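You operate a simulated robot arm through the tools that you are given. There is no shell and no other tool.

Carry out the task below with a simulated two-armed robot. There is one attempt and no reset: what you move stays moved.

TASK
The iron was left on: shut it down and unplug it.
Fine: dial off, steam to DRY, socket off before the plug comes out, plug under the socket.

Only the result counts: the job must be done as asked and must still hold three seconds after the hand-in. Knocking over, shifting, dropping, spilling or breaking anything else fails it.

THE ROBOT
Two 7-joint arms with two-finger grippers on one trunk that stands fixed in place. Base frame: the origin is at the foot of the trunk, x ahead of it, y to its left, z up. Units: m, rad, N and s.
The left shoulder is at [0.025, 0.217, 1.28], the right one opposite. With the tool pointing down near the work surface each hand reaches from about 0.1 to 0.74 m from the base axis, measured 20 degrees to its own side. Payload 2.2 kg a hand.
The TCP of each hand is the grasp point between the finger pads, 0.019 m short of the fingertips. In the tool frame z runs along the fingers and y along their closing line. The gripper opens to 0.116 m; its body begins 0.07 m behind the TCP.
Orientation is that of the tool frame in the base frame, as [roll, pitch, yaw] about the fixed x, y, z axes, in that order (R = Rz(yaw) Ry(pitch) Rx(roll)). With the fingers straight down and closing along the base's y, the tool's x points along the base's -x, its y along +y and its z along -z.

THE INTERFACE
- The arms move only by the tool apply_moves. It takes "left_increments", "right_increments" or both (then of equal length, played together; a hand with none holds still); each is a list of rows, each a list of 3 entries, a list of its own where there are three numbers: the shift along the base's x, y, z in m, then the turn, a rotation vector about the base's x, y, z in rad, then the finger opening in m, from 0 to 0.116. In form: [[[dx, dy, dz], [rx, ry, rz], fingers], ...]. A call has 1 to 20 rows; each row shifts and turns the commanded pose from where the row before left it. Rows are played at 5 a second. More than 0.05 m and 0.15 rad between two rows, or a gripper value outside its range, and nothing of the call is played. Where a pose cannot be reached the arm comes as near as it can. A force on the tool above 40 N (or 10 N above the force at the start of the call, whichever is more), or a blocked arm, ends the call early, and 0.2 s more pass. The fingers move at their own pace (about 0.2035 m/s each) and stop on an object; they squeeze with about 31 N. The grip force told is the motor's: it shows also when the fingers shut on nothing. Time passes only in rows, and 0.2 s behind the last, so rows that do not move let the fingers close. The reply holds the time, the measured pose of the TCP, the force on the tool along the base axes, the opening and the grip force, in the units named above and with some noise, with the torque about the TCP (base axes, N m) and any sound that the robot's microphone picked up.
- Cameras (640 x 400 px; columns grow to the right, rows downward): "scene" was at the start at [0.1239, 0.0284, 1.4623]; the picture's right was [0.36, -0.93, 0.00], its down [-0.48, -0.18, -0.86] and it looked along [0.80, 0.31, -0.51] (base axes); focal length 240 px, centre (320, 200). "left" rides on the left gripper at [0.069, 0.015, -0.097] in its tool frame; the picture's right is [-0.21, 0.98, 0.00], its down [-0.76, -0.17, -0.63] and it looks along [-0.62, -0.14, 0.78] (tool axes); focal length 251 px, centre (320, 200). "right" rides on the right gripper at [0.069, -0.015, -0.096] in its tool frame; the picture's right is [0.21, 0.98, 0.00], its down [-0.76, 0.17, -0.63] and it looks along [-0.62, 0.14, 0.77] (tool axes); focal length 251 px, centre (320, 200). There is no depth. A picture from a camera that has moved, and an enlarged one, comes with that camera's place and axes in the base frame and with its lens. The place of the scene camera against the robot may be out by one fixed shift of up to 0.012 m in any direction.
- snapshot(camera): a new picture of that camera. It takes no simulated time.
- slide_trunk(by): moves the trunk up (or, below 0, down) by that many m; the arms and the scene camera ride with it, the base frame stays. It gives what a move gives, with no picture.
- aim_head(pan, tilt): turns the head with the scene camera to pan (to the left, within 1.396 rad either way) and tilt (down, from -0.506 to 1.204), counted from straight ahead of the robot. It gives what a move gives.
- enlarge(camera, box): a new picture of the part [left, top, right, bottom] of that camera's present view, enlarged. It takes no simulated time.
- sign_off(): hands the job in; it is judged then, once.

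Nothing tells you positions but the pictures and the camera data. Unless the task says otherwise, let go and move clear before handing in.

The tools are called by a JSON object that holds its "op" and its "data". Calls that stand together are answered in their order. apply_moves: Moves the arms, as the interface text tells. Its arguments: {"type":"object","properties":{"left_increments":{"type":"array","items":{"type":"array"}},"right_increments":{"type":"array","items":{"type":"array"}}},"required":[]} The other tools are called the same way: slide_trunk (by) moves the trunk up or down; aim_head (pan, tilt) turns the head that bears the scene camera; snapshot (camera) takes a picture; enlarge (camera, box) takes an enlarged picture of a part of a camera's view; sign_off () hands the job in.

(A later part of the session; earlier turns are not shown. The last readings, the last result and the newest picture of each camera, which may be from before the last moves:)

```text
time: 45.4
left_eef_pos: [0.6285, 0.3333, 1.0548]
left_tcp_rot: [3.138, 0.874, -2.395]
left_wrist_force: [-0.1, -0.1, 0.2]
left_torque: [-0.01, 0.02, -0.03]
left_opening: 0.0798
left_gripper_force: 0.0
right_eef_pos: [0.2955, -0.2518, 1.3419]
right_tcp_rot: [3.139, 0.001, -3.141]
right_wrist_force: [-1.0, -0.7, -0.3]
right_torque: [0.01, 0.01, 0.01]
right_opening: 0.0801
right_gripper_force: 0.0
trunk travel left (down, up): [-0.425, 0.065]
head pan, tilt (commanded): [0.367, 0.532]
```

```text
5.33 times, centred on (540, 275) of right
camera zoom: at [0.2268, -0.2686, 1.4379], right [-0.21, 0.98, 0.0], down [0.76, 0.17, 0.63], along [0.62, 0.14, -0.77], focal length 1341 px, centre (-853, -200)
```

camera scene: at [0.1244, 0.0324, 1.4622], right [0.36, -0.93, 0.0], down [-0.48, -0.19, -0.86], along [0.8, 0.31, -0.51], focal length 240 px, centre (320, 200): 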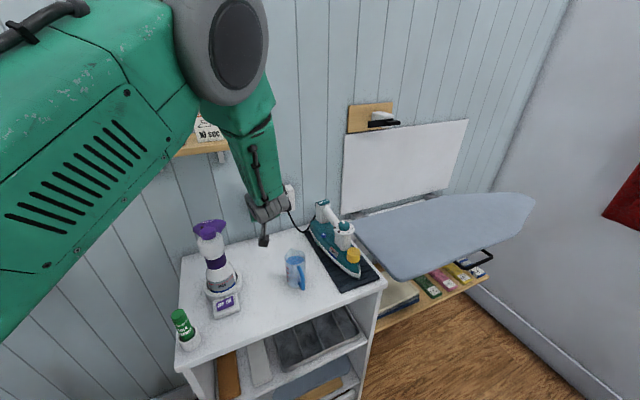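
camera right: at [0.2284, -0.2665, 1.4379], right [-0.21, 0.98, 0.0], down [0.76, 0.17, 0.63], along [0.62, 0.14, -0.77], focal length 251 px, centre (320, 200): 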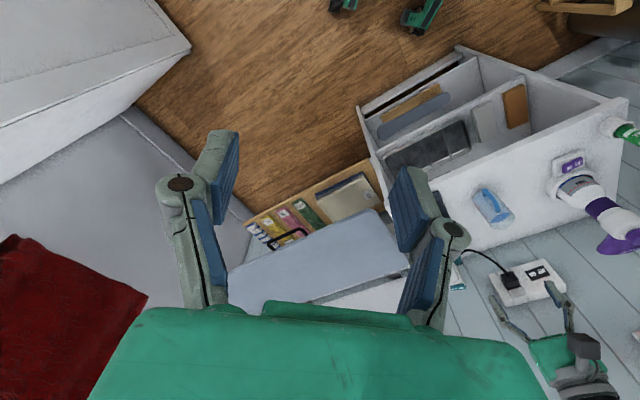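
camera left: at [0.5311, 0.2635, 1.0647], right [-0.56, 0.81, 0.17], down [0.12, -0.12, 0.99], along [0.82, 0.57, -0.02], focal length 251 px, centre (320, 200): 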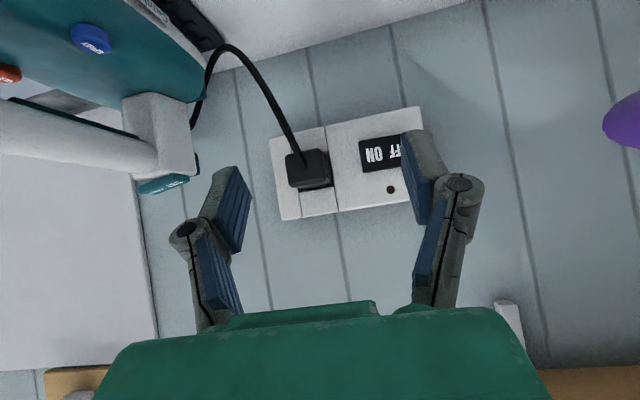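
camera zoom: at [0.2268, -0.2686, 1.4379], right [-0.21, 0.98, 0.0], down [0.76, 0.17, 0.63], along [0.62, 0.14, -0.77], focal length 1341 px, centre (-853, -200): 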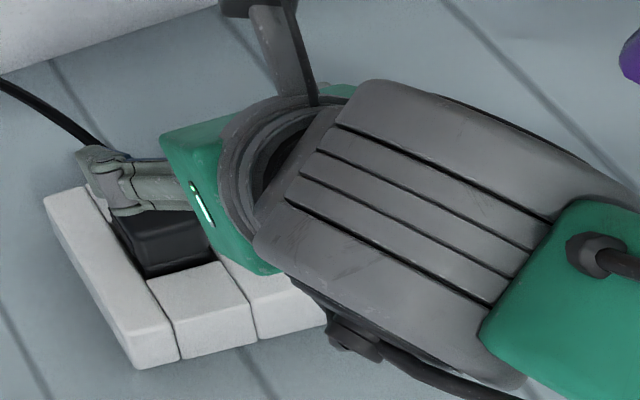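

The switch is flipped to OFF and its lamp is dark, so the plug can come out. I place the plug face at about (0.711, 0.380, 1.029), the table at z≈0.86 and the jug (rim ≈0.96) at (0.56, 0.28); I re-orient the left hand steeper so its camera stays clear of the jug, rising first.

{"op": "apply_moves", "data": {"left_increments": [[[0.004, -0.002, 0.03], [0, 0, 0], 0.08], [[0.005, -0.0015, 0.025], [-0.0884, 0.0953, 0], 0.08], [[0.005, -0.0015, 0.025], [-0.0884, 0.0953, 0], 0.08], [[0.005, -0.001, 0.02], [-0.0884, 0.0953, 0], 0.08], [[0.005, -0.001, 0.02], [-0.0884, 0.0953, 0], 0.08], [[0, 0, 0], [0, 0, 0], 0.08]]}}

{"op": "snapshot", "data": {"camera": "left"}}

{"op": "snapshot", "data": {"camera": "scene"}}

```text
time: 46.8
left_eef_pos: [0.6515, 0.3253, 1.1755]
left_tcp_rot: [3.14, 0.351, -2.395]
left_wrist_force: [-1.0, 0.1, 0.4]
left_torque: [-0.01, 0.06, 0.0]
left_opening: 0.0798
left_gripper_force: 0.1
right_eef_pos: [0.2948, -0.2518, 1.3413]
right_tcp_rot: [-3.14, 0.002, -3.141]
right_wrist_force: [0.9, 0.1, -1.2]
right_torque: [-0.01, 0.02, -0.02]
right_opening: 0.0801
right_gripper_force: 0.1
trunk travel left (down, up): [-0.425, 0.065]
head pan, tilt (commanded): [0.367, 0.532]
```

```text
taken
camera left: at [0.5694, 0.2704, 1.2422], right [-0.52, 0.85, 0.08], down [0.48, 0.21, 0.85], along [0.71, 0.48, -0.52], focal length 251 px, centre (320, 200)
```

left: 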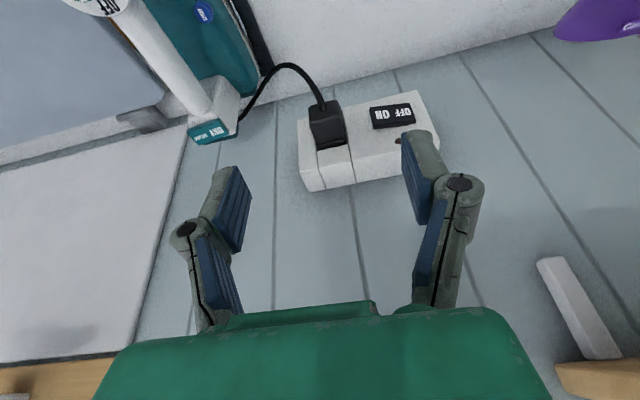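

```text
taken
camera scene: at [0.1245, 0.0256, 1.4623], right [0.36, -0.93, 0.0], down [-0.48, -0.18, -0.86], along [0.8, 0.31, -0.51], focal length 240 px, centre (320, 200)
```

scene: 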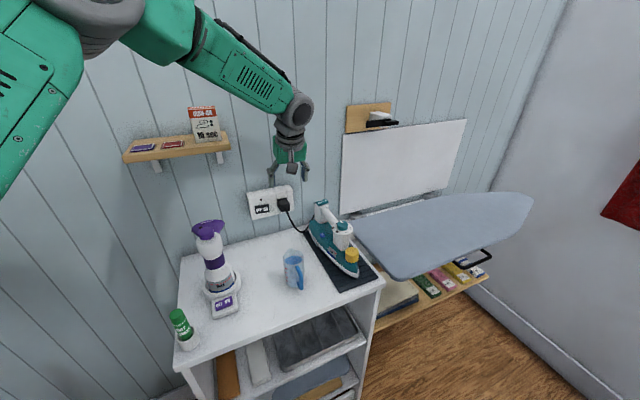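

Everything is in order. I lower the trunk 8 cm so the arm will reach the table below the socket comfortably; the left hand ends at z≈1.10, still clear of everything.

{"op": "slide_trunk", "data": {"by": -0.08}}

{"op": "snapshot", "data": {"camera": "left"}}

{"op": "enlarge", "data": {"camera": "left", "box": [240, 60, 440, 200]}}

{"op": "snapshot", "data": {"camera": "scene"}}

```text
time: 48.0
left_eef_pos: [0.6506, 0.3262, 1.0954]
left_tcp_rot: [3.139, 0.353, -2.395]
left_wrist_force: [-0.1, 0.3, 0.2]
left_torque: [0.01, 0.0, -0.02]
left_opening: 0.0799
left_gripper_force: 0.1
right_eef_pos: [0.2945, -0.2529, 1.2618]
right_tcp_rot: [3.14, 0.001, -3.141]
right_wrist_force: [0.0, 0.0, -0.7]
right_torque: [-0.01, 0.02, 0.01]
right_opening: 0.08
right_gripper_force: 0.1
trunk travel left (down, up): [-0.345, 0.145]
head pan, tilt (commanded): [0.367, 0.532]
```

```text
taken
camera left: at [0.5692, 0.2705, 1.1623], right [-0.52, 0.85, 0.08], down [0.47, 0.21, 0.85], along [0.71, 0.48, -0.51], focal length 251 px, centre (320, 200)
```

left: 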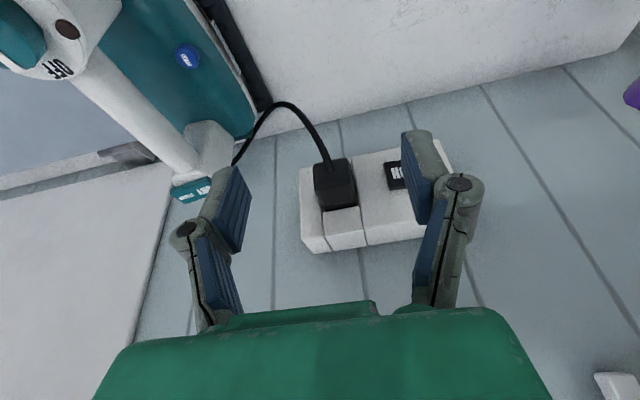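

```text
2.86 times, centred on (340, 130) of left
camera zoom: at [0.5692, 0.2705, 1.1623], right [-0.52, 0.85, 0.08], down [0.47, 0.21, 0.85], along [0.71, 0.48, -0.51], focal length 718 px, centre (263, 400)
```

zoom: 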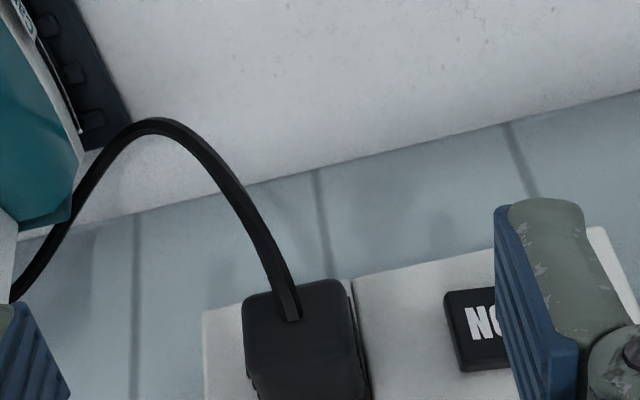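

```text
taken
camera scene: at [0.1241, 0.0256, 1.3824], right [0.36, -0.93, 0.0], down [-0.48, -0.18, -0.86], along [0.8, 0.31, -0.51], focal length 240 px, centre (320, 200)
```

scene: 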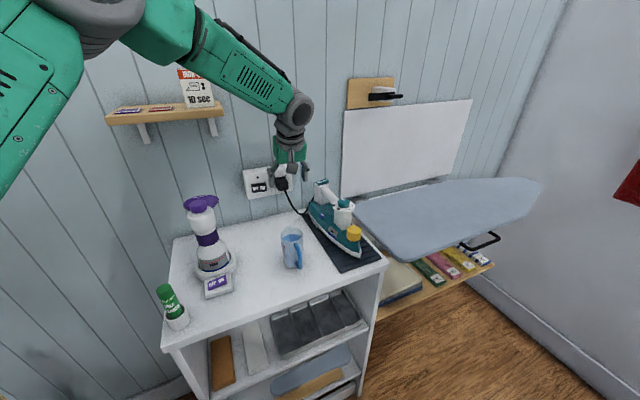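

I zoom in on the plug from this pose to get its exact position before the grip.

{"op": "enlarge", "data": {"camera": "left", "box": [280, 130, 400, 260]}}

{"op": "enlarge", "data": {"camera": "scene", "box": [235, 155, 315, 220]}}

{"op": "enlarge", "data": {"camera": "scene", "box": [240, 150, 340, 290]}}

```text
3.08 times, centred on (340, 195) of left
camera zoom: at [0.5692, 0.2705, 1.1623], right [-0.52, 0.85, 0.08], down [0.47, 0.21, 0.85], along [0.71, 0.48, -0.51], focal length 774 px, centre (258, 215)
```

zoom: 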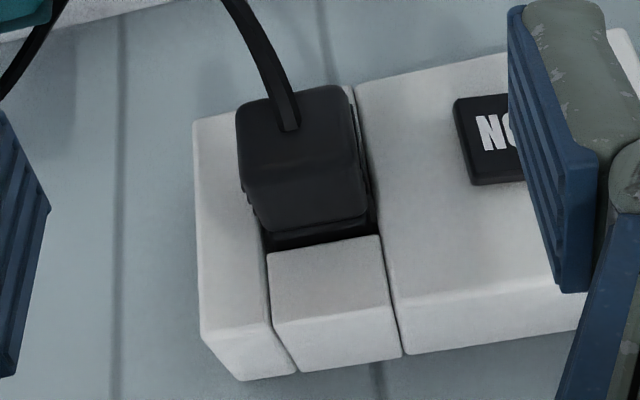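

```text
6.15 times, centred on (275, 188) of scene
camera zoom: at [0.1241, 0.0256, 1.3824], right [0.36, -0.93, 0.0], down [-0.48, -0.18, -0.86], along [0.8, 0.31, -0.51], focal length 1474 px, centre (597, 277)
```

zoom: 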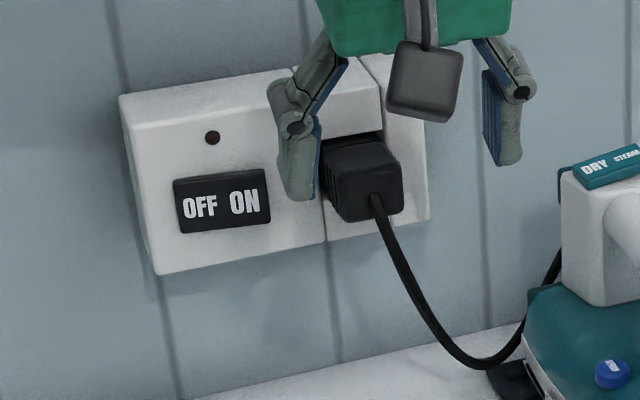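

```text
2.86 times, centred on (290, 220) of scene
camera zoom: at [0.1241, 0.0256, 1.3824], right [0.36, -0.93, 0.0], down [-0.48, -0.18, -0.86], along [0.8, 0.31, -0.51], focal length 684 px, centre (406, 143)
```

zoom: 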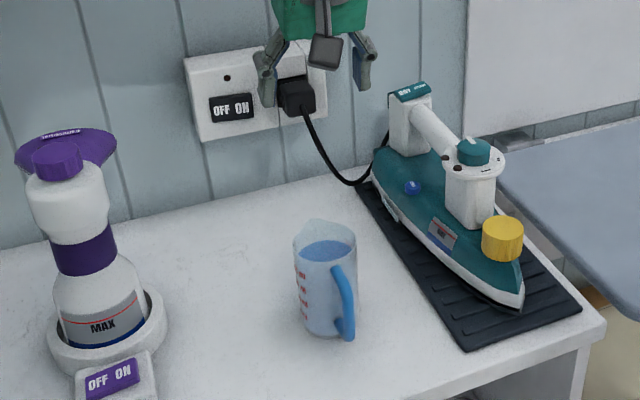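

The plug body is about 32 mm wide, centred on (0.711, 0.380) at its face, from z 1.016 to 1.043. I approach with fingers open to 6 cm, straddling it left and right, and stop just short to check.

{"op": "apply_moves", "data": {"left_increments": [[[0.0161, 0.0147, -0.014], [0, 0, 0], 0.066], [[0.0161, 0.0147, -0.014], [0, 0, 0], 0.062], [[0.0161, 0.0147, -0.014], [0, 0, 0], 0.062], [[0, 0, 0], [0, 0, 0], 0.062]]}}

{"op": "snapshot", "data": {"camera": "left"}}

{"op": "enlarge", "data": {"camera": "scene", "box": [235, 155, 315, 220]}}

```text
time: 49.0
left_eef_pos: [0.6998, 0.3702, 1.0531]
left_tcp_rot: [3.14, 0.353, -2.394]
left_wrist_force: [-0.3, 0.2, -0.4]
left_torque: [0.01, -0.01, 0.0]
left_opening: 0.0621
left_gripper_force: 0.0
right_eef_pos: [0.2948, -0.2517, 1.2616]
right_tcp_rot: [3.139, 0.002, 3.141]
right_wrist_force: [-0.2, -0.6, -0.1]
right_torque: [0.0, -0.03, 0.03]
right_opening: 0.0797
right_gripper_force: 0.1
trunk travel left (down, up): [-0.345, 0.145]
head pan, tilt (commanded): [0.367, 0.532]
```

```text
taken
camera left: at [0.6174, 0.3148, 1.1199], right [-0.52, 0.85, 0.08], down [0.47, 0.21, 0.85], along [0.71, 0.48, -0.51], focal length 251 px, centre (320, 200)
```

left: 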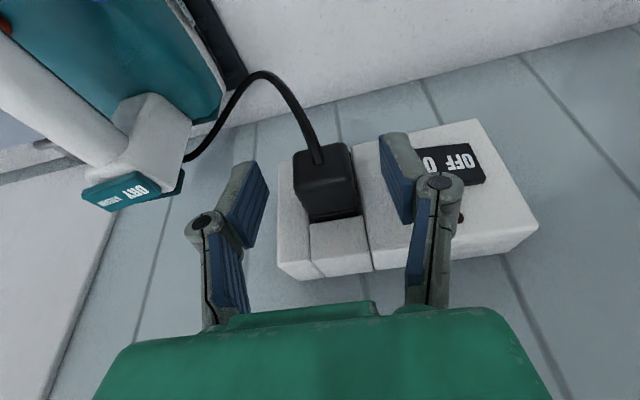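

```text
6.15 times, centred on (275, 188) of scene
camera zoom: at [0.1242, 0.0258, 1.3824], right [0.36, -0.93, 0.0], down [-0.48, -0.18, -0.86], along [0.8, 0.31, -0.51], focal length 1474 px, centre (597, 277)
```

zoom: 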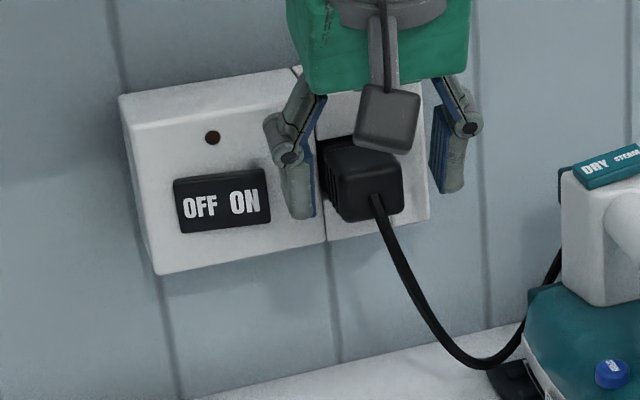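

The fingers are centred on the plug. I make the last 2 cm in, staying just clear of the socket face, and begin closing.

{"op": "apply_moves", "data": {"left_increments": [[[0.0054, 0.0049, -0.0046], [0, 0, 0], 0.062], [[0.0054, 0.0049, -0.0046], [0, 0, 0], 0.062], [[0.0054, 0.005, -0.0046], [0, 0, 0], 0.06], [[0, 0, 0], [0, 0, 0], 0.045], [[0, 0, 0], [0, 0, 0], 0.04]]}}

{"op": "snapshot", "data": {"camera": "left"}}

{"op": "enlarge", "data": {"camera": "scene", "box": [235, 155, 315, 220]}}

```text
time: 50.2
left_eef_pos: [0.7175, 0.3856, 1.0386]
left_tcp_rot: [3.139, 0.351, -2.395]
left_wrist_force: [-0.4, -0.5, -0.5]
left_torque: [0.0, -0.02, -0.01]
left_opening: 0.0402
left_gripper_force: 0.2
right_eef_pos: [0.2953, -0.2527, 1.2621]
right_tcp_rot: [-3.141, 0.002, -3.141]
right_wrist_force: [-0.2, -1.4, 0.8]
right_torque: [-0.01, 0.02, -0.01]
right_opening: 0.0801
right_gripper_force: 0.1
trunk travel left (down, up): [-0.345, 0.145]
head pan, tilt (commanded): [0.367, 0.532]
```

```text
taken
camera left: at [0.6343, 0.3293, 1.1063], right [-0.52, 0.85, 0.08], down [0.47, 0.21, 0.85], along [0.71, 0.48, -0.51], focal length 251 px, centre (320, 200)
```

left: 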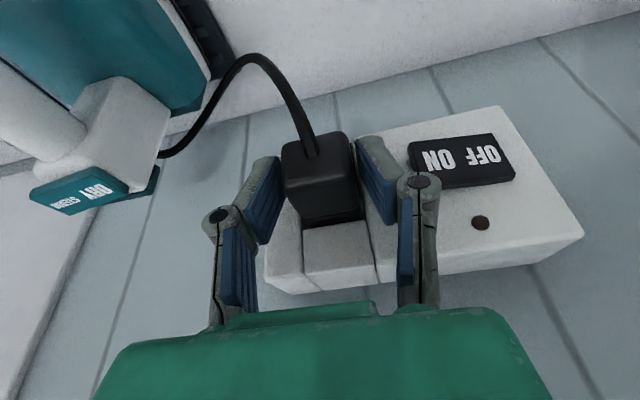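

```text
6.15 times, centred on (275, 188) of scene
camera zoom: at [0.1245, 0.0256, 1.3823], right [0.36, -0.93, 0.0], down [-0.48, -0.18, -0.86], along [0.8, 0.31, -0.51], focal length 1474 px, centre (597, 277)
```

zoom: 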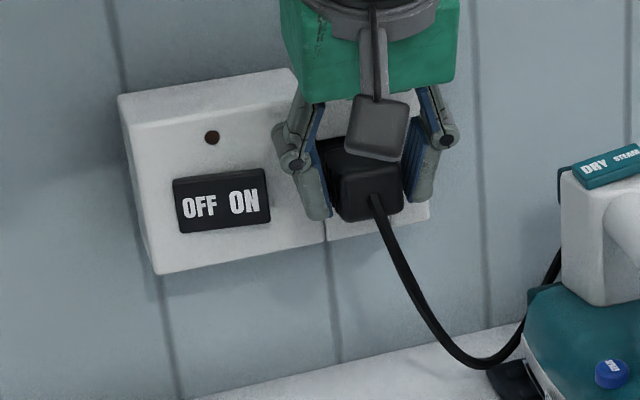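

The pads are on either side of the plug body with no contact force yet. I close fully onto it.

{"op": "apply_moves", "data": {"left_increments": [[[0, 0, 0], [0, 0, 0], 0.036], [[0, 0, 0], [0, 0, 0], 0.032], [[0, 0, 0], [0, 0, 0], 0.026], [[0, 0, 0], [0, 0, 0], 0.02], [[0, 0, 0], [0, 0, 0], 0.02]]}}

{"op": "snapshot", "data": {"camera": "left"}}

```text
time: 51.4
left_eef_pos: [0.7164, 0.385, 1.0389]
left_tcp_rot: [3.139, 0.352, -2.395]
left_wrist_force: [0.7, 0.2, -0.7]
left_torque: [-0.01, 0.01, -0.02]
left_opening: 0.0339
left_gripper_force: 31.4
right_eef_pos: [0.2955, -0.2533, 1.2614]
right_tcp_rot: [-3.141, 0.0, -3.141]
right_wrist_force: [-0.3, -0.3, -0.6]
right_torque: [0.01, -0.01, 0.0]
right_opening: 0.0796
right_gripper_force: 0.1
trunk travel left (down, up): [-0.345, 0.145]
head pan, tilt (commanded): [0.367, 0.532]
heard: snap
```

```text
taken
camera left: at [0.6343, 0.3293, 1.1061], right [-0.52, 0.85, 0.08], down [0.47, 0.21, 0.85], along [0.71, 0.48, -0.51], focal length 251 px, centre (320, 200)
```

left: 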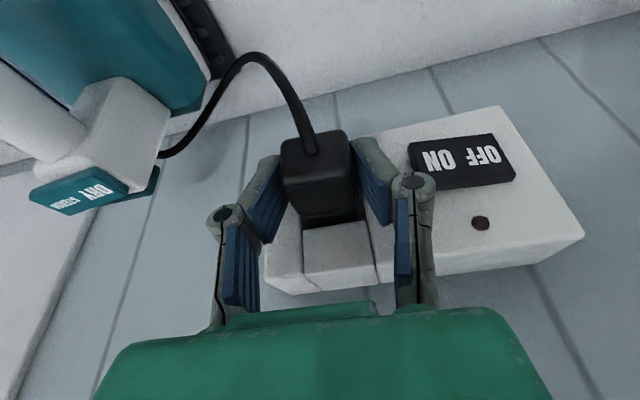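

The plug is held at about 31 N (a "snap" was heard as the sides were squeezed). I pull straight out from the wall in small steps.

{"op": "apply_moves", "data": {"left_increments": [[[-0.0015, -0.0014, 0], [0, 0, 0], 0.02], [[-0.0015, -0.0014, 0], [0, 0, 0], 0.02], [[-0.0022, -0.002, 0], [0, 0, 0], 0.02], [[-0.0022, -0.002, 0], [0, 0, 0], 0.02]]}}

{"op": "snapshot", "data": {"camera": "left"}}

{"op": "enlarge", "data": {"camera": "scene", "box": [235, 155, 335, 240]}}

```text
time: 52.4
left_eef_pos: [0.7087, 0.3786, 1.0396]
left_tcp_rot: [3.141, 0.355, -2.394]
left_wrist_force: [-0.1, 0.3, 0.6]
left_torque: [0.01, -0.02, 0.02]
left_opening: 0.0338
left_gripper_force: 30.2
right_eef_pos: [0.2937, -0.2526, 1.2613]
right_tcp_rot: [3.139, 0.001, 3.141]
right_wrist_force: [-0.8, 0.1, 0.7]
right_torque: [0.03, -0.01, -0.01]
right_opening: 0.08
right_gripper_force: 0.0
trunk travel left (down, up): [-0.345, 0.145]
head pan, tilt (commanded): [0.367, 0.532]
```

```text
taken
camera left: at [0.6263, 0.3222, 1.1065], right [-0.52, 0.85, 0.08], down [0.47, 0.21, 0.85], along [0.71, 0.48, -0.51], focal length 251 px, centre (320, 200)
```

left: 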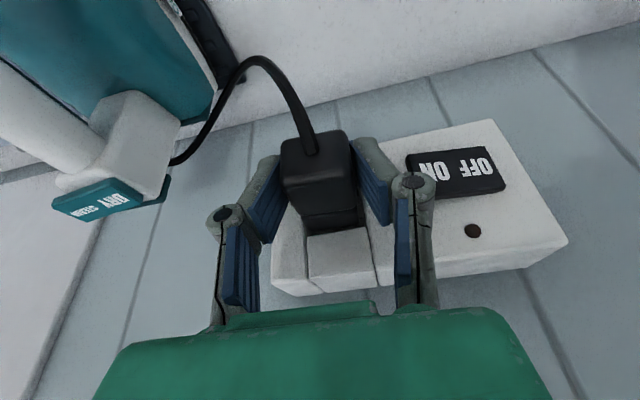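

```text
4.71 times, centred on (285, 198) of scene
camera zoom: at [0.1245, 0.0253, 1.3823], right [0.36, -0.93, 0.0], down [-0.48, -0.18, -0.86], along [0.8, 0.31, -0.51], focal length 1127 px, centre (485, 212)
```

zoom: 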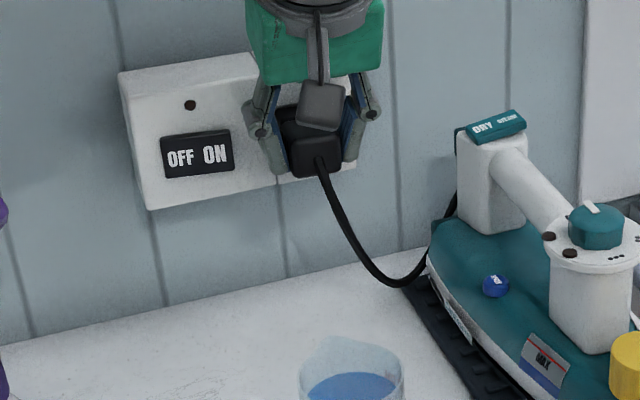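

The plug follows the hand with no resistance. I keep withdrawing until the pins clear the socket face.

{"op": "apply_moves", "data": {"left_increments": [[[-0.0044, -0.0041, 0], [0, 0, 0], 0.02], [[-0.0044, -0.0041, 0], [0, 0, 0], 0.02], [[-0.0051, -0.0048, 0], [0, 0, 0], 0.02], [[-0.0051, -0.0048, 0], [0, 0, 0], 0.02], [[-0.0051, -0.0048, 0], [0, 0, 0], 0.02]]}}

{"op": "snapshot", "data": {"camera": "left"}}

{"op": "enlarge", "data": {"camera": "scene", "box": [235, 155, 335, 240]}}

{"op": "enlarge", "data": {"camera": "right", "box": [420, 180, 640, 330]}}

```text
time: 53.6
left_eef_pos: [0.6837, 0.3546, 1.0391]
left_tcp_rot: [3.137, 0.353, -2.394]
left_wrist_force: [0.9, -0.1, 0.2]
left_torque: [0.01, 0.03, 0.01]
left_opening: 0.0338
left_gripper_force: 30.9
right_eef_pos: [0.2948, -0.2522, 1.2603]
right_tcp_rot: [3.139, 0.002, 3.141]
right_wrist_force: [0.3, -0.1, 0.1]
right_torque: [-0.02, 0.0, -0.04]
right_opening: 0.08
right_gripper_force: 0.1
trunk travel left (down, up): [-0.345, 0.145]
head pan, tilt (commanded): [0.367, 0.532]
```

```text
taken
camera left: at [0.6021, 0.299, 1.1065], right [-0.52, 0.85, 0.08], down [0.47, 0.21, 0.85], along [0.71, 0.48, -0.51], focal length 251 px, centre (320, 200)
```

left: 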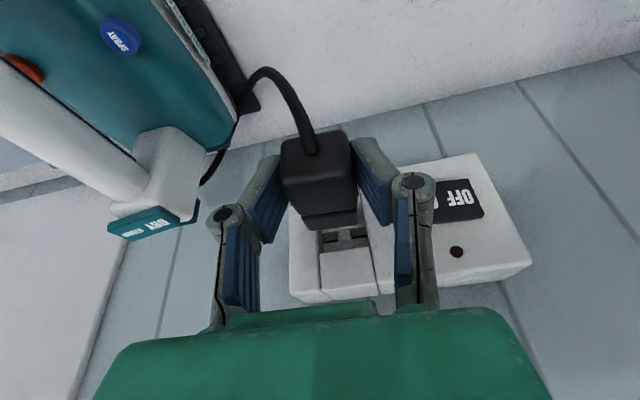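

```text
4.71 times, centred on (285, 198) of scene
camera zoom: at [0.1242, 0.0248, 1.3824], right [0.36, -0.93, 0.0], down [-0.48, -0.18, -0.86], along [0.8, 0.31, -0.51], focal length 1127 px, centre (485, 212)
```

zoom: 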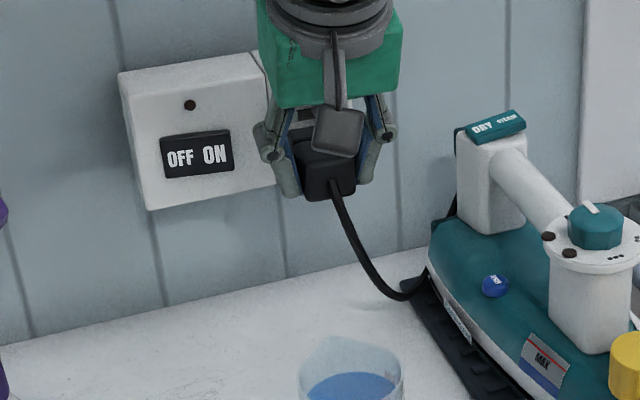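

```text
2.67 times, centred on (530, 255) of right
camera zoom: at [0.2265, -0.2687, 1.3579], right [-0.21, 0.98, 0.0], down [0.76, 0.17, 0.63], along [0.62, 0.14, -0.77], focal length 670 px, centre (-240, 53)
```

zoom: 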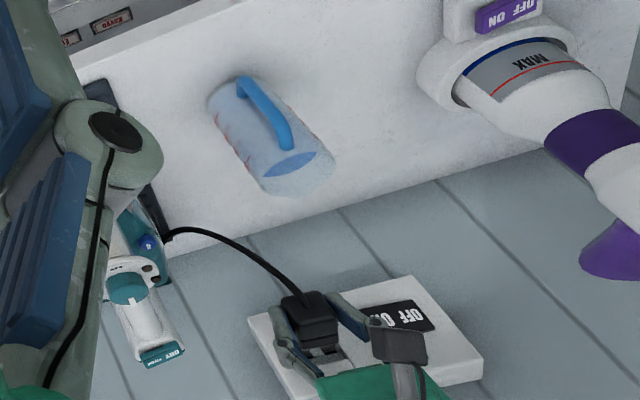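

The plug is out; the outlet slots are visible. I zoom in to check for pins and clearance before lowering.

{"op": "enlarge", "data": {"camera": "left", "box": [240, 110, 420, 290]}}

{"op": "enlarge", "data": {"camera": "right", "box": [500, 270, 590, 335]}}

{"op": "enlarge", "data": {"camera": "scene", "box": [275, 160, 335, 260]}}

```text
2.22 times, centred on (330, 200) of left
camera zoom: at [0.6021, 0.299, 1.1065], right [-0.52, 0.85, 0.08], down [0.47, 0.21, 0.85], along [0.71, 0.48, -0.51], focal length 559 px, centre (298, 200)
```

zoom: 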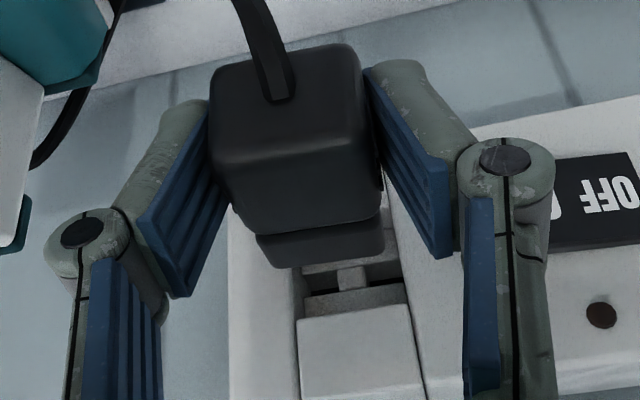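

```text
6.15 times, centred on (545, 302) of right
camera zoom: at [0.2265, -0.2687, 1.3579], right [-0.21, 0.98, 0.0], down [0.76, 0.17, 0.63], along [0.62, 0.14, -0.77], focal length 1547 px, centre (-1065, -431)
```

zoom: 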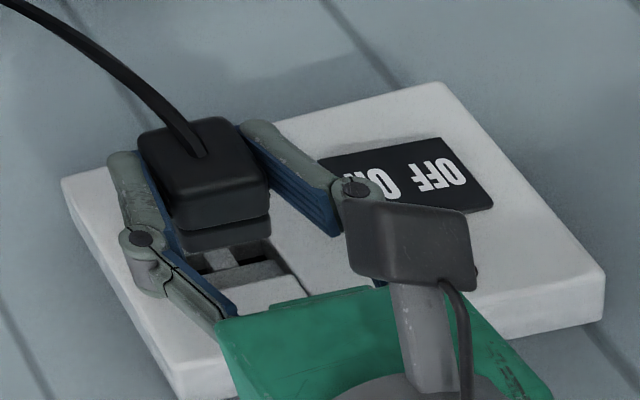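

```text
4.00 times, centred on (305, 210) of scene
camera zoom: at [0.1242, 0.0248, 1.3824], right [0.36, -0.93, 0.0], down [-0.48, -0.18, -0.86], along [0.8, 0.31, -0.51], focal length 958 px, centre (380, 160)
```

zoom: 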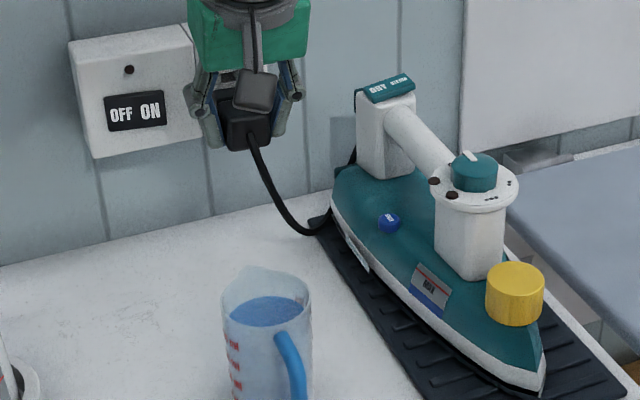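

A metal pin is still partly inside the outlet recess, so I pull back a further 3 cm before moving down.

{"op": "apply_moves", "data": {"left_increments": [[[-0.0055, -0.0051, 0], [0, 0, 0], 0.02], [[-0.0055, -0.0051, 0], [0, 0, 0], 0.02], [[-0.0055, -0.0051, 0], [0, 0, 0], 0.02], [[-0.0055, -0.0051, 0], [0, 0, 0], 0.02]]}}

{"op": "enlarge", "data": {"camera": "left", "box": [240, 110, 420, 290]}}

{"op": "snapshot", "data": {"camera": "scene"}}

```text
time: 54.6
left_eef_pos: [0.6612, 0.3357, 1.0407]
left_tcp_rot: [3.141, 0.354, -2.395]
left_wrist_force: [-1.3, 0.0, -1.2]
left_torque: [0.0, 0.01, 0.0]
left_opening: 0.0339
left_gripper_force: 30.7
right_eef_pos: [0.2949, -0.2542, 1.2619]
right_tcp_rot: [-3.141, 0.002, -3.14]
right_wrist_force: [-0.6, -0.1, 0.2]
right_torque: [-0.01, -0.06, 0.0]
right_opening: 0.0798
right_gripper_force: 0.1
trunk travel left (down, up): [-0.345, 0.145]
head pan, tilt (commanded): [0.367, 0.532]
```

```text
2.22 times, centred on (330, 200) of left
camera zoom: at [0.5793, 0.2789, 1.1069], right [-0.52, 0.85, 0.08], down [0.47, 0.21, 0.85], along [0.71, 0.48, -0.51], focal length 559 px, centre (298, 200)
```

zoom: 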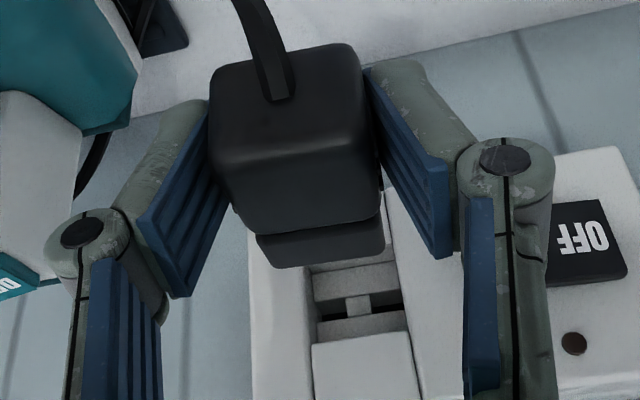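

```text
taken
camera scene: at [0.1239, 0.0246, 1.3824], right [0.36, -0.93, 0.0], down [-0.48, -0.18, -0.86], along [0.8, 0.31, -0.51], focal length 240 px, centre (320, 200)
```

scene: 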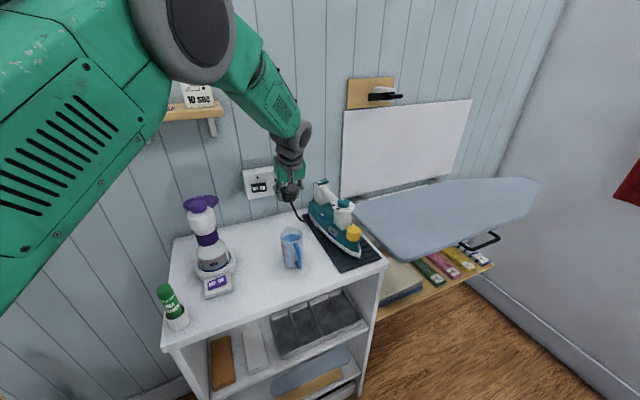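

That inner feature belongs to the socket itself; the plug is now fully clear, about 3 cm off the face. I lower it straight down below the socket's underside (z 0.988), keeping the hand camera above the jug rim.

{"op": "apply_moves", "data": {"left_increments": [[[0, 0, -0.017], [0, 0, 0], 0.02], [[0, 0, -0.017], [0, 0, 0], 0.02], [[0, 0, -0.017], [0, 0, 0], 0.02], [[0, 0, -0.017], [0, 0, 0], 0.02], [[0, 0, -0.015], [0, 0, 0], 0.02]]}}

{"op": "snapshot", "data": {"camera": "left"}}

{"op": "enlarge", "data": {"camera": "scene", "box": [235, 155, 365, 275]}}

{"op": "enlarge", "data": {"camera": "right", "box": [440, 150, 640, 330]}}

```text
time: 55.8
left_eef_pos: [0.6621, 0.3339, 0.957]
left_tcp_rot: [3.138, 0.352, -2.396]
left_wrist_force: [0.0, -0.5, -0.4]
left_torque: [0.04, -0.01, 0.0]
left_opening: 0.0342
left_gripper_force: 31.3
right_eef_pos: [0.2954, -0.253, 1.2608]
right_tcp_rot: [3.14, 0.001, 3.141]
right_wrist_force: [0.2, 0.5, 0.0]
right_torque: [0.01, 0.02, 0.01]
right_opening: 0.08
right_gripper_force: 0.0
trunk travel left (down, up): [-0.345, 0.145]
head pan, tilt (commanded): [0.367, 0.532]
```

```text
taken
camera left: at [0.5807, 0.2792, 1.0236], right [-0.52, 0.85, 0.08], down [0.48, 0.21, 0.85], along [0.71, 0.48, -0.51], focal length 251 px, centre (320, 200)
```

left: 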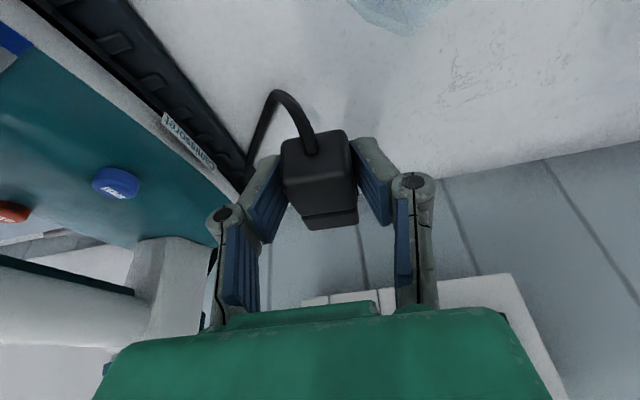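

```text
3.33 times, centred on (300, 215) of scene
camera zoom: at [0.1249, 0.0249, 1.3823], right [0.36, -0.93, 0.0], down [-0.48, -0.18, -0.86], along [0.8, 0.31, -0.51], focal length 798 px, centre (387, 150)
```

zoom: 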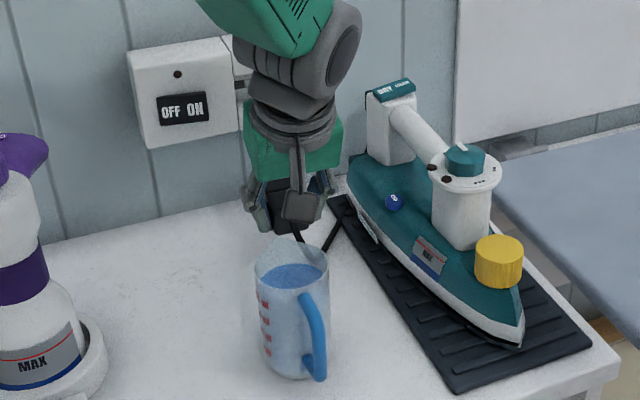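

```text
2.22 times, centred on (540, 240) of right
camera zoom: at [0.227, -0.2683, 1.3578], right [-0.21, 0.98, 0.0], down [0.76, 0.17, 0.63], along [0.62, 0.14, -0.77], focal length 559 px, centre (-169, 111)
```

zoom: 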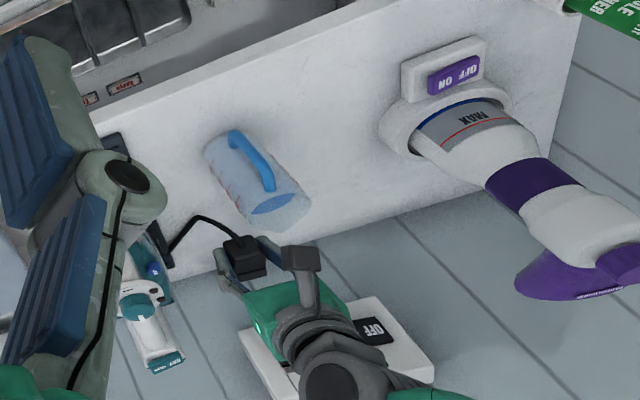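

All clear: the plug hangs just below socket height and the camera is above the jug. I move it forward under the socket (and 1 cm left, away from the iron), staying in front of the socket face with the hand.

{"op": "apply_moves", "data": {"left_increments": [[[0.0094, 0.0128, 0], [0, 0, 0], 0.02], [[0.0094, 0.0128, 0], [0, 0, 0], 0.02], [[0.0094, 0.0128, -0.003], [0, 0, 0], 0.02], [[0.0094, 0.0128, -0.003], [0, 0, 0], 0.02]]}}

{"op": "snapshot", "data": {"camera": "left"}}

{"op": "enlarge", "data": {"camera": "scene", "box": [235, 155, 365, 275]}}

{"op": "enlarge", "data": {"camera": "right", "box": [440, 150, 640, 330]}}

```text
time: 56.8
left_eef_pos: [0.7014, 0.3879, 0.9497]
left_tcp_rot: [3.14, 0.352, -2.397]
left_wrist_force: [0.1, 0.6, 0.0]
left_torque: [-0.01, -0.01, 0.0]
left_opening: 0.0339
left_gripper_force: 31.0
right_eef_pos: [0.2963, -0.2523, 1.2606]
right_tcp_rot: [3.141, 0.0, 3.141]
right_wrist_force: [-0.7, -0.1, 0.4]
right_torque: [0.04, 0.01, 0.03]
right_opening: 0.0801
right_gripper_force: 0.2
trunk travel left (down, up): [-0.345, 0.145]
head pan, tilt (commanded): [0.367, 0.532]
```

```text
taken
camera left: at [0.619, 0.3317, 1.0166], right [-0.52, 0.85, 0.08], down [0.48, 0.21, 0.85], along [0.71, 0.48, -0.51], focal length 251 px, centre (320, 200)
```

left: 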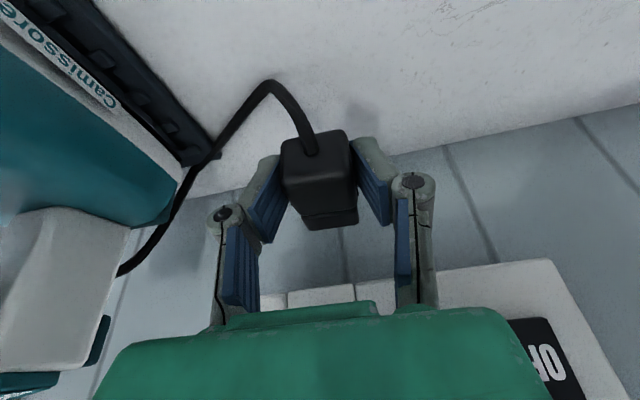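

```text
3.33 times, centred on (300, 215) of scene
camera zoom: at [0.1254, 0.0262, 1.3822], right [0.36, -0.93, 0.0], down [-0.48, -0.18, -0.86], along [0.8, 0.31, -0.51], focal length 798 px, centre (387, 150)
```

zoom: 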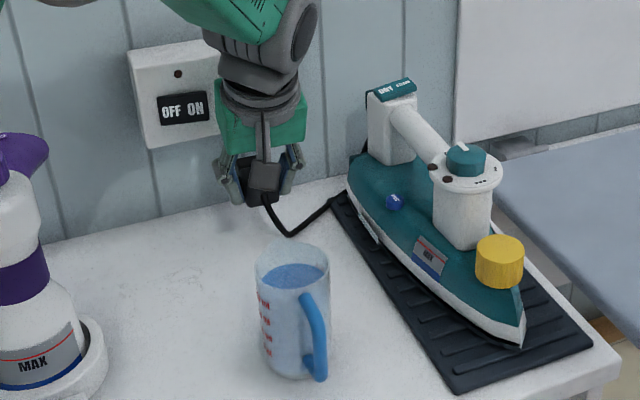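

```text
2.22 times, centred on (540, 240) of right
camera zoom: at [0.2274, -0.2673, 1.3579], right [-0.21, 0.98, 0.0], down [0.76, 0.17, 0.63], along [0.62, 0.14, -0.77], focal length 559 px, centre (-169, 111)
```

zoom: 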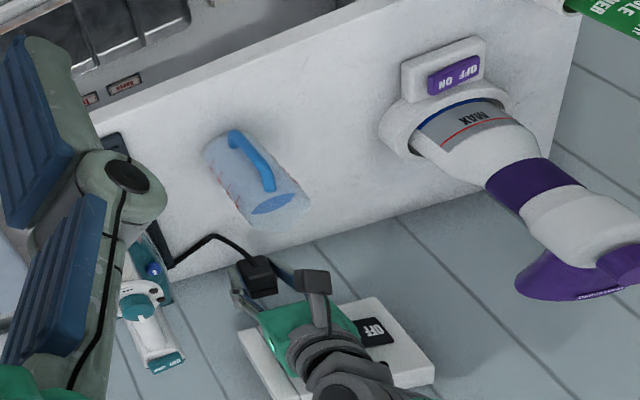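

The plug is now beneath the socket line at z≈0.95, about 9 cm above the table. Before going down I check from the right camera whether the plug has pins reaching toward the wall and how near the hand camera is to the jug.

{"op": "enlarge", "data": {"camera": "right", "box": [525, 250, 605, 310]}}

{"op": "enlarge", "data": {"camera": "left", "box": [250, 110, 390, 250]}}

{"op": "enlarge", "data": {"camera": "scene", "box": [270, 180, 350, 250]}}

```text
6.67 times, centred on (565, 280) of right
camera zoom: at [0.2274, -0.2673, 1.3579], right [-0.21, 0.98, 0.0], down [0.76, 0.17, 0.63], along [0.62, 0.14, -0.77], focal length 1676 px, centre (-1313, -333)
```

zoom: 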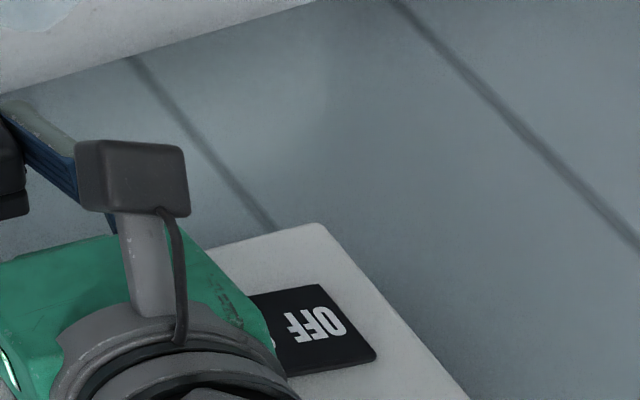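

```text
2.86 times, centred on (320, 180) of left
camera zoom: at [0.619, 0.3317, 1.0166], right [-0.52, 0.85, 0.08], down [0.48, 0.21, 0.85], along [0.71, 0.48, -0.51], focal length 718 px, centre (320, 257)
```

zoom: 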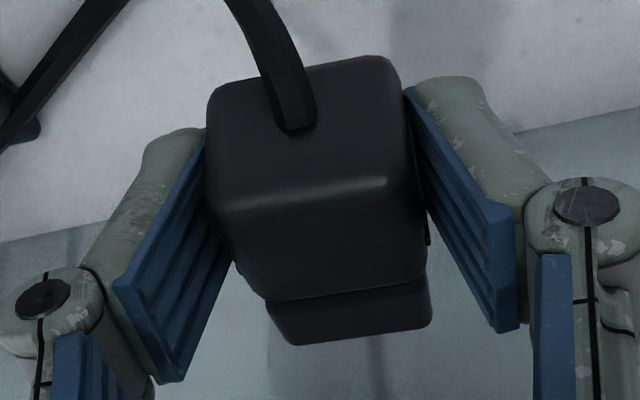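

```text
5.71 times, centred on (310, 215) of scene
camera zoom: at [0.1254, 0.0262, 1.3822], right [0.36, -0.93, 0.0], down [-0.48, -0.18, -0.86], along [0.8, 0.31, -0.51], focal length 1369 px, centre (377, 114)
```

zoom: 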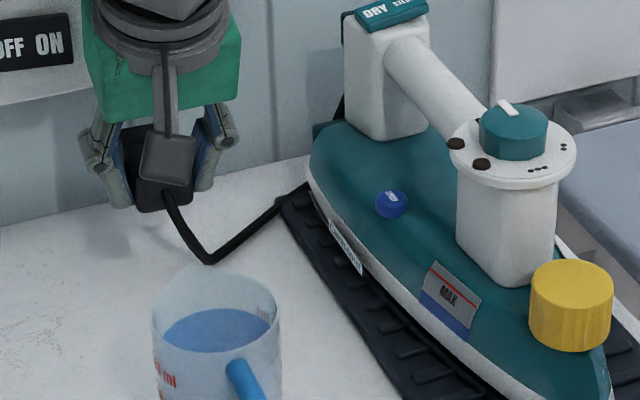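

There's no sign of long pins and all gaps look fine. I lower toward the table with a slight forward shift, stopping about 1 cm above touch-down.

{"op": "apply_moves", "data": {"left_increments": [[[0.0026, 0.0024, -0.012], [0, 0, 0], 0.02], [[0.0026, 0.0024, -0.012], [0, 0, 0], 0.02], [[0, 0, -0.014], [0, 0, 0], 0.02], [[0, 0, -0.014], [0, 0, 0], 0.02]]}}

{"op": "snapshot", "data": {"camera": "left"}}

{"op": "enlarge", "data": {"camera": "scene", "box": [250, 175, 350, 260]}}

{"op": "enlarge", "data": {"camera": "right", "box": [490, 190, 620, 300]}}

```text
time: 57.8
left_eef_pos: [0.706, 0.3917, 0.9046]
left_tcp_rot: [-3.14, 0.364, -2.396]
left_wrist_force: [1.8, 3.9, 20.9]
left_torque: [-0.04, 0.2, -0.06]
left_opening: 0.0339
left_gripper_force: 30.4
right_eef_pos: [0.2917, -0.254, 1.2619]
right_tcp_rot: [3.139, 0.002, 3.141]
right_wrist_force: [0.1, -0.1, 0.0]
right_torque: [0.0, 0.0, 0.04]
right_opening: 0.0804
right_gripper_force: 0.0
trunk travel left (down, up): [-0.345, 0.145]
head pan, tilt (commanded): [0.367, 0.532]
```

```text
taken
camera left: at [0.6234, 0.3359, 0.9708], right [-0.52, 0.85, 0.07], down [0.47, 0.21, 0.86], along [0.72, 0.48, -0.5], focal length 251 px, centre (320, 200)
```

left: 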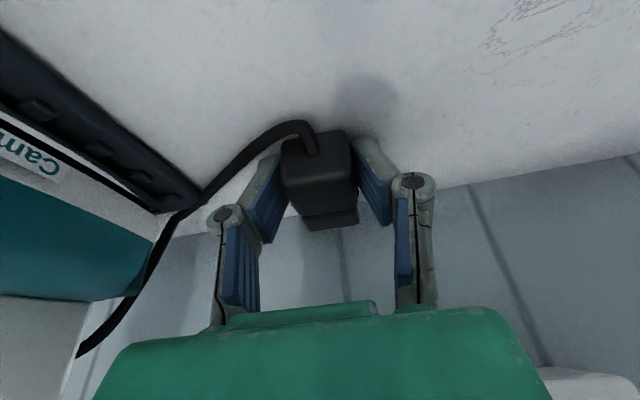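

```text
4.71 times, centred on (300, 218) of scene
camera zoom: at [0.1208, 0.0237, 1.3831], right [0.36, -0.93, 0.0], down [-0.48, -0.18, -0.86], along [0.8, 0.31, -0.51], focal length 1127 px, centre (414, 118)
```

zoom: 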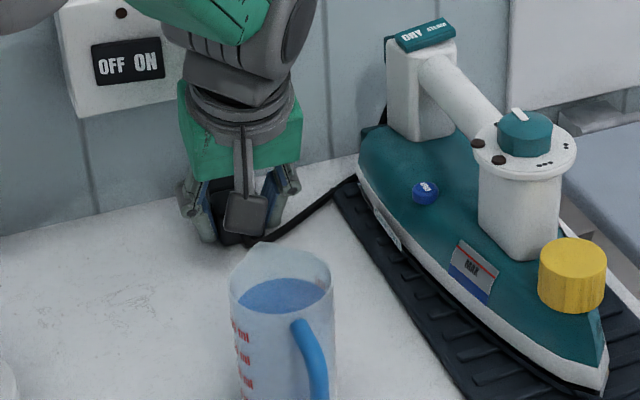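

```text
3.64 times, centred on (555, 245) of right
camera zoom: at [0.2237, -0.2697, 1.3586], right [-0.21, 0.98, 0.0], down [0.75, 0.16, 0.64], along [0.62, 0.14, -0.77], focal length 914 px, centre (-534, 36)
```

zoom: 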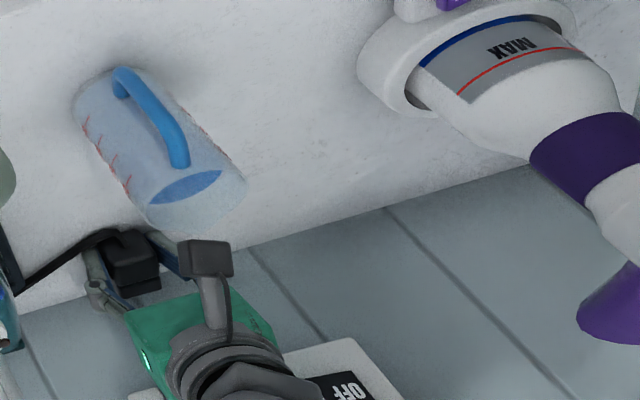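

I feel 21 N upward with hardly any torque, so the plug has touched the table (the surface is at about 0.88). I ease up 6 mm to relieve the pressure and check.

{"op": "apply_moves", "data": {"left_increments": [[[0, 0, 0.003], [0, 0, 0], 0.02], [[0, 0, 0.003], [0, 0, 0], 0.02]]}}

{"op": "enlarge", "data": {"camera": "left", "box": [220, 80, 420, 260]}}

{"op": "enlarge", "data": {"camera": "right", "box": [490, 220, 570, 290]}}

{"op": "enlarge", "data": {"camera": "scene", "box": [275, 195, 335, 250]}}

```text
time: 58.4
left_eef_pos: [0.7051, 0.3901, 0.9052]
left_tcp_rot: [3.14, 0.354, -2.394]
left_wrist_force: [5.6, 2.3, 14.2]
left_torque: [0.11, -0.4, 0.03]
left_opening: 0.0339
left_gripper_force: 31.1
right_eef_pos: [0.2947, -0.2524, 1.2619]
right_tcp_rot: [3.14, 0.001, -3.141]
right_wrist_force: [-0.2, -0.5, 0.0]
right_torque: [0.0, -0.02, 0.0]
right_opening: 0.0802
right_gripper_force: 0.0
trunk travel left (down, up): [-0.345, 0.145]
head pan, tilt (commanded): [0.367, 0.532]
```

```text
2.22 times, centred on (320, 170) of left
camera zoom: at [0.6229, 0.3353, 0.9718], right [-0.52, 0.85, 0.08], down [0.47, 0.21, 0.86], along [0.71, 0.48, -0.51], focal length 559 px, centre (320, 267)
```

zoom: 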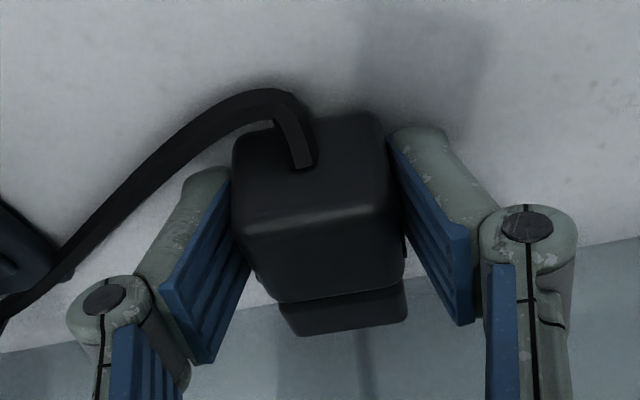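

```text
5.71 times, centred on (530, 255) of right
camera zoom: at [0.2261, -0.2684, 1.358], right [-0.21, 0.98, 0.0], down [0.76, 0.17, 0.63], along [0.62, 0.14, -0.77], focal length 1437 px, centre (-880, -114)
```

zoom: 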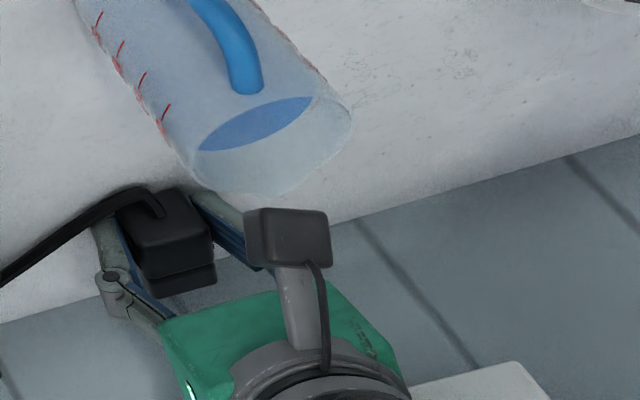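

```text
7.27 times, centred on (305, 222) of scene
camera zoom: at [0.1228, 0.0248, 1.3826], right [0.36, -0.93, 0.0], down [-0.48, -0.18, -0.86], along [0.8, 0.31, -0.51], focal length 1742 px, centre (429, 36)
```

zoom: 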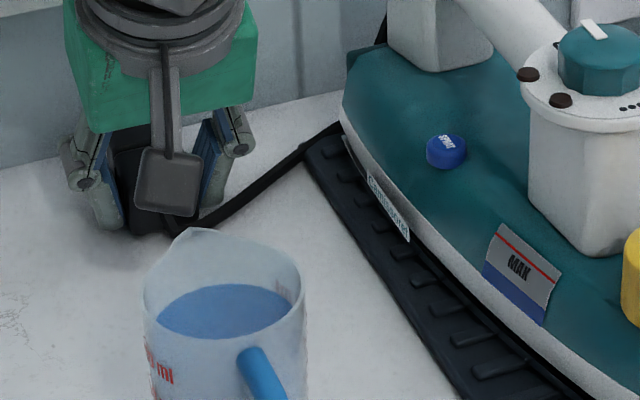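

The plug's rear bottom edge rests on the table, and the jug stays about 2 cm away from the hand camera. I ease up another 2 mm to reduce the pressure before opening.

{"op": "apply_moves", "data": {"left_increments": [[[0, 0, 0.002], [0, 0, 0], 0.02], [[0, 0, 0], [0, 0, 0], 0.02]]}}

```text
time: 59.0
left_eef_pos: [0.7042, 0.3911, 0.9043]
left_tcp_rot: [3.136, 0.349, -2.395]
left_wrist_force: [1.1, -1.4, 4.7]
left_torque: [0.04, -0.17, -0.01]
left_opening: 0.0341
left_gripper_force: 31.4
right_eef_pos: [0.2961, -0.2539, 1.2617]
right_tcp_rot: [3.139, 0.001, 3.141]
right_wrist_force: [-0.6, -0.3, -0.3]
right_torque: [0.0, 0.03, -0.02]
right_opening: 0.0801
right_gripper_force: 0.0
trunk travel left (down, up): [-0.345, 0.145]
head pan, tilt (commanded): [0.367, 0.532]
```

Only about 5 N remains. I open the fingers gently to let the plug settle.

{"op": "apply_moves", "data": {"left_increments": [[[0, 0, 0], [0, 0, 0], 0.038], [[0, 0, 0.001], [0, 0, 0], 0.044], [[0, 0, 0.002], [0, 0, 0], 0.05], [[0, 0, 0], [0, 0, 0], 0.05]]}}

{"op": "enlarge", "data": {"camera": "left", "box": [220, 80, 420, 260]}}

{"op": "enlarge", "data": {"camera": "right", "box": [490, 220, 570, 290]}}

```text
time: 60.0
left_eef_pos: [0.7057, 0.3918, 0.9092]
left_tcp_rot: [3.138, 0.351, -2.393]
left_wrist_force: [0.3, -0.5, 0.3]
left_torque: [-0.02, 0.0, -0.03]
left_opening: 0.05
left_gripper_force: 0.1
right_eef_pos: [0.2948, -0.2528, 1.2617]
right_tcp_rot: [3.139, 0.001, -3.142]
right_wrist_force: [-0.1, 0.0, 0.0]
right_torque: [-0.01, 0.0, -0.03]
right_opening: 0.0802
right_gripper_force: 0.1
trunk travel left (down, up): [-0.345, 0.145]
head pan, tilt (commanded): [0.367, 0.532]
```

```text
2.22 times, centred on (320, 170) of left
camera zoom: at [0.6231, 0.3355, 0.9761], right [-0.52, 0.85, 0.08], down [0.48, 0.21, 0.85], along [0.71, 0.48, -0.51], focal length 559 px, centre (320, 267)
```

zoom: 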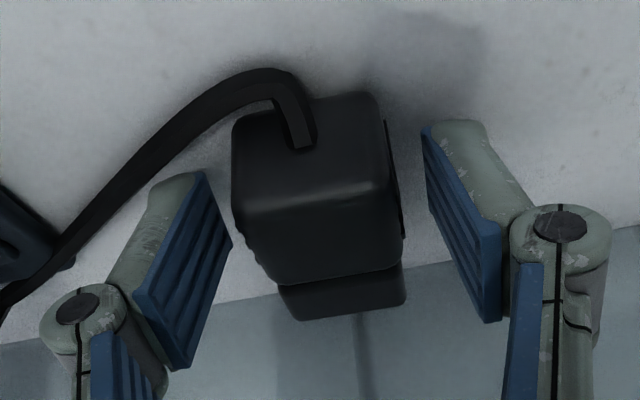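

```text
5.71 times, centred on (530, 255) of right
camera zoom: at [0.2266, -0.2683, 1.358], right [-0.21, 0.98, 0.0], down [0.76, 0.17, 0.63], along [0.62, 0.14, -0.77], focal length 1437 px, centre (-880, -114)
```

zoom: 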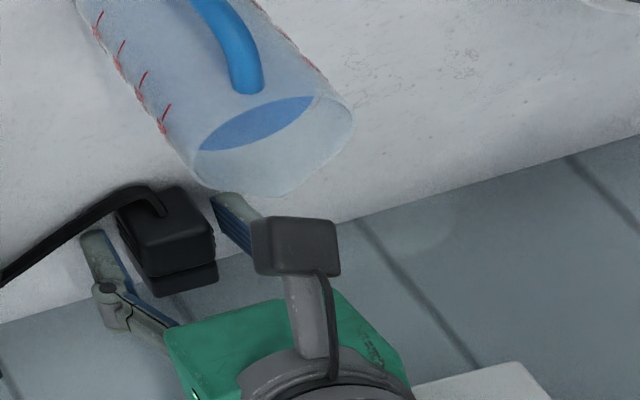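

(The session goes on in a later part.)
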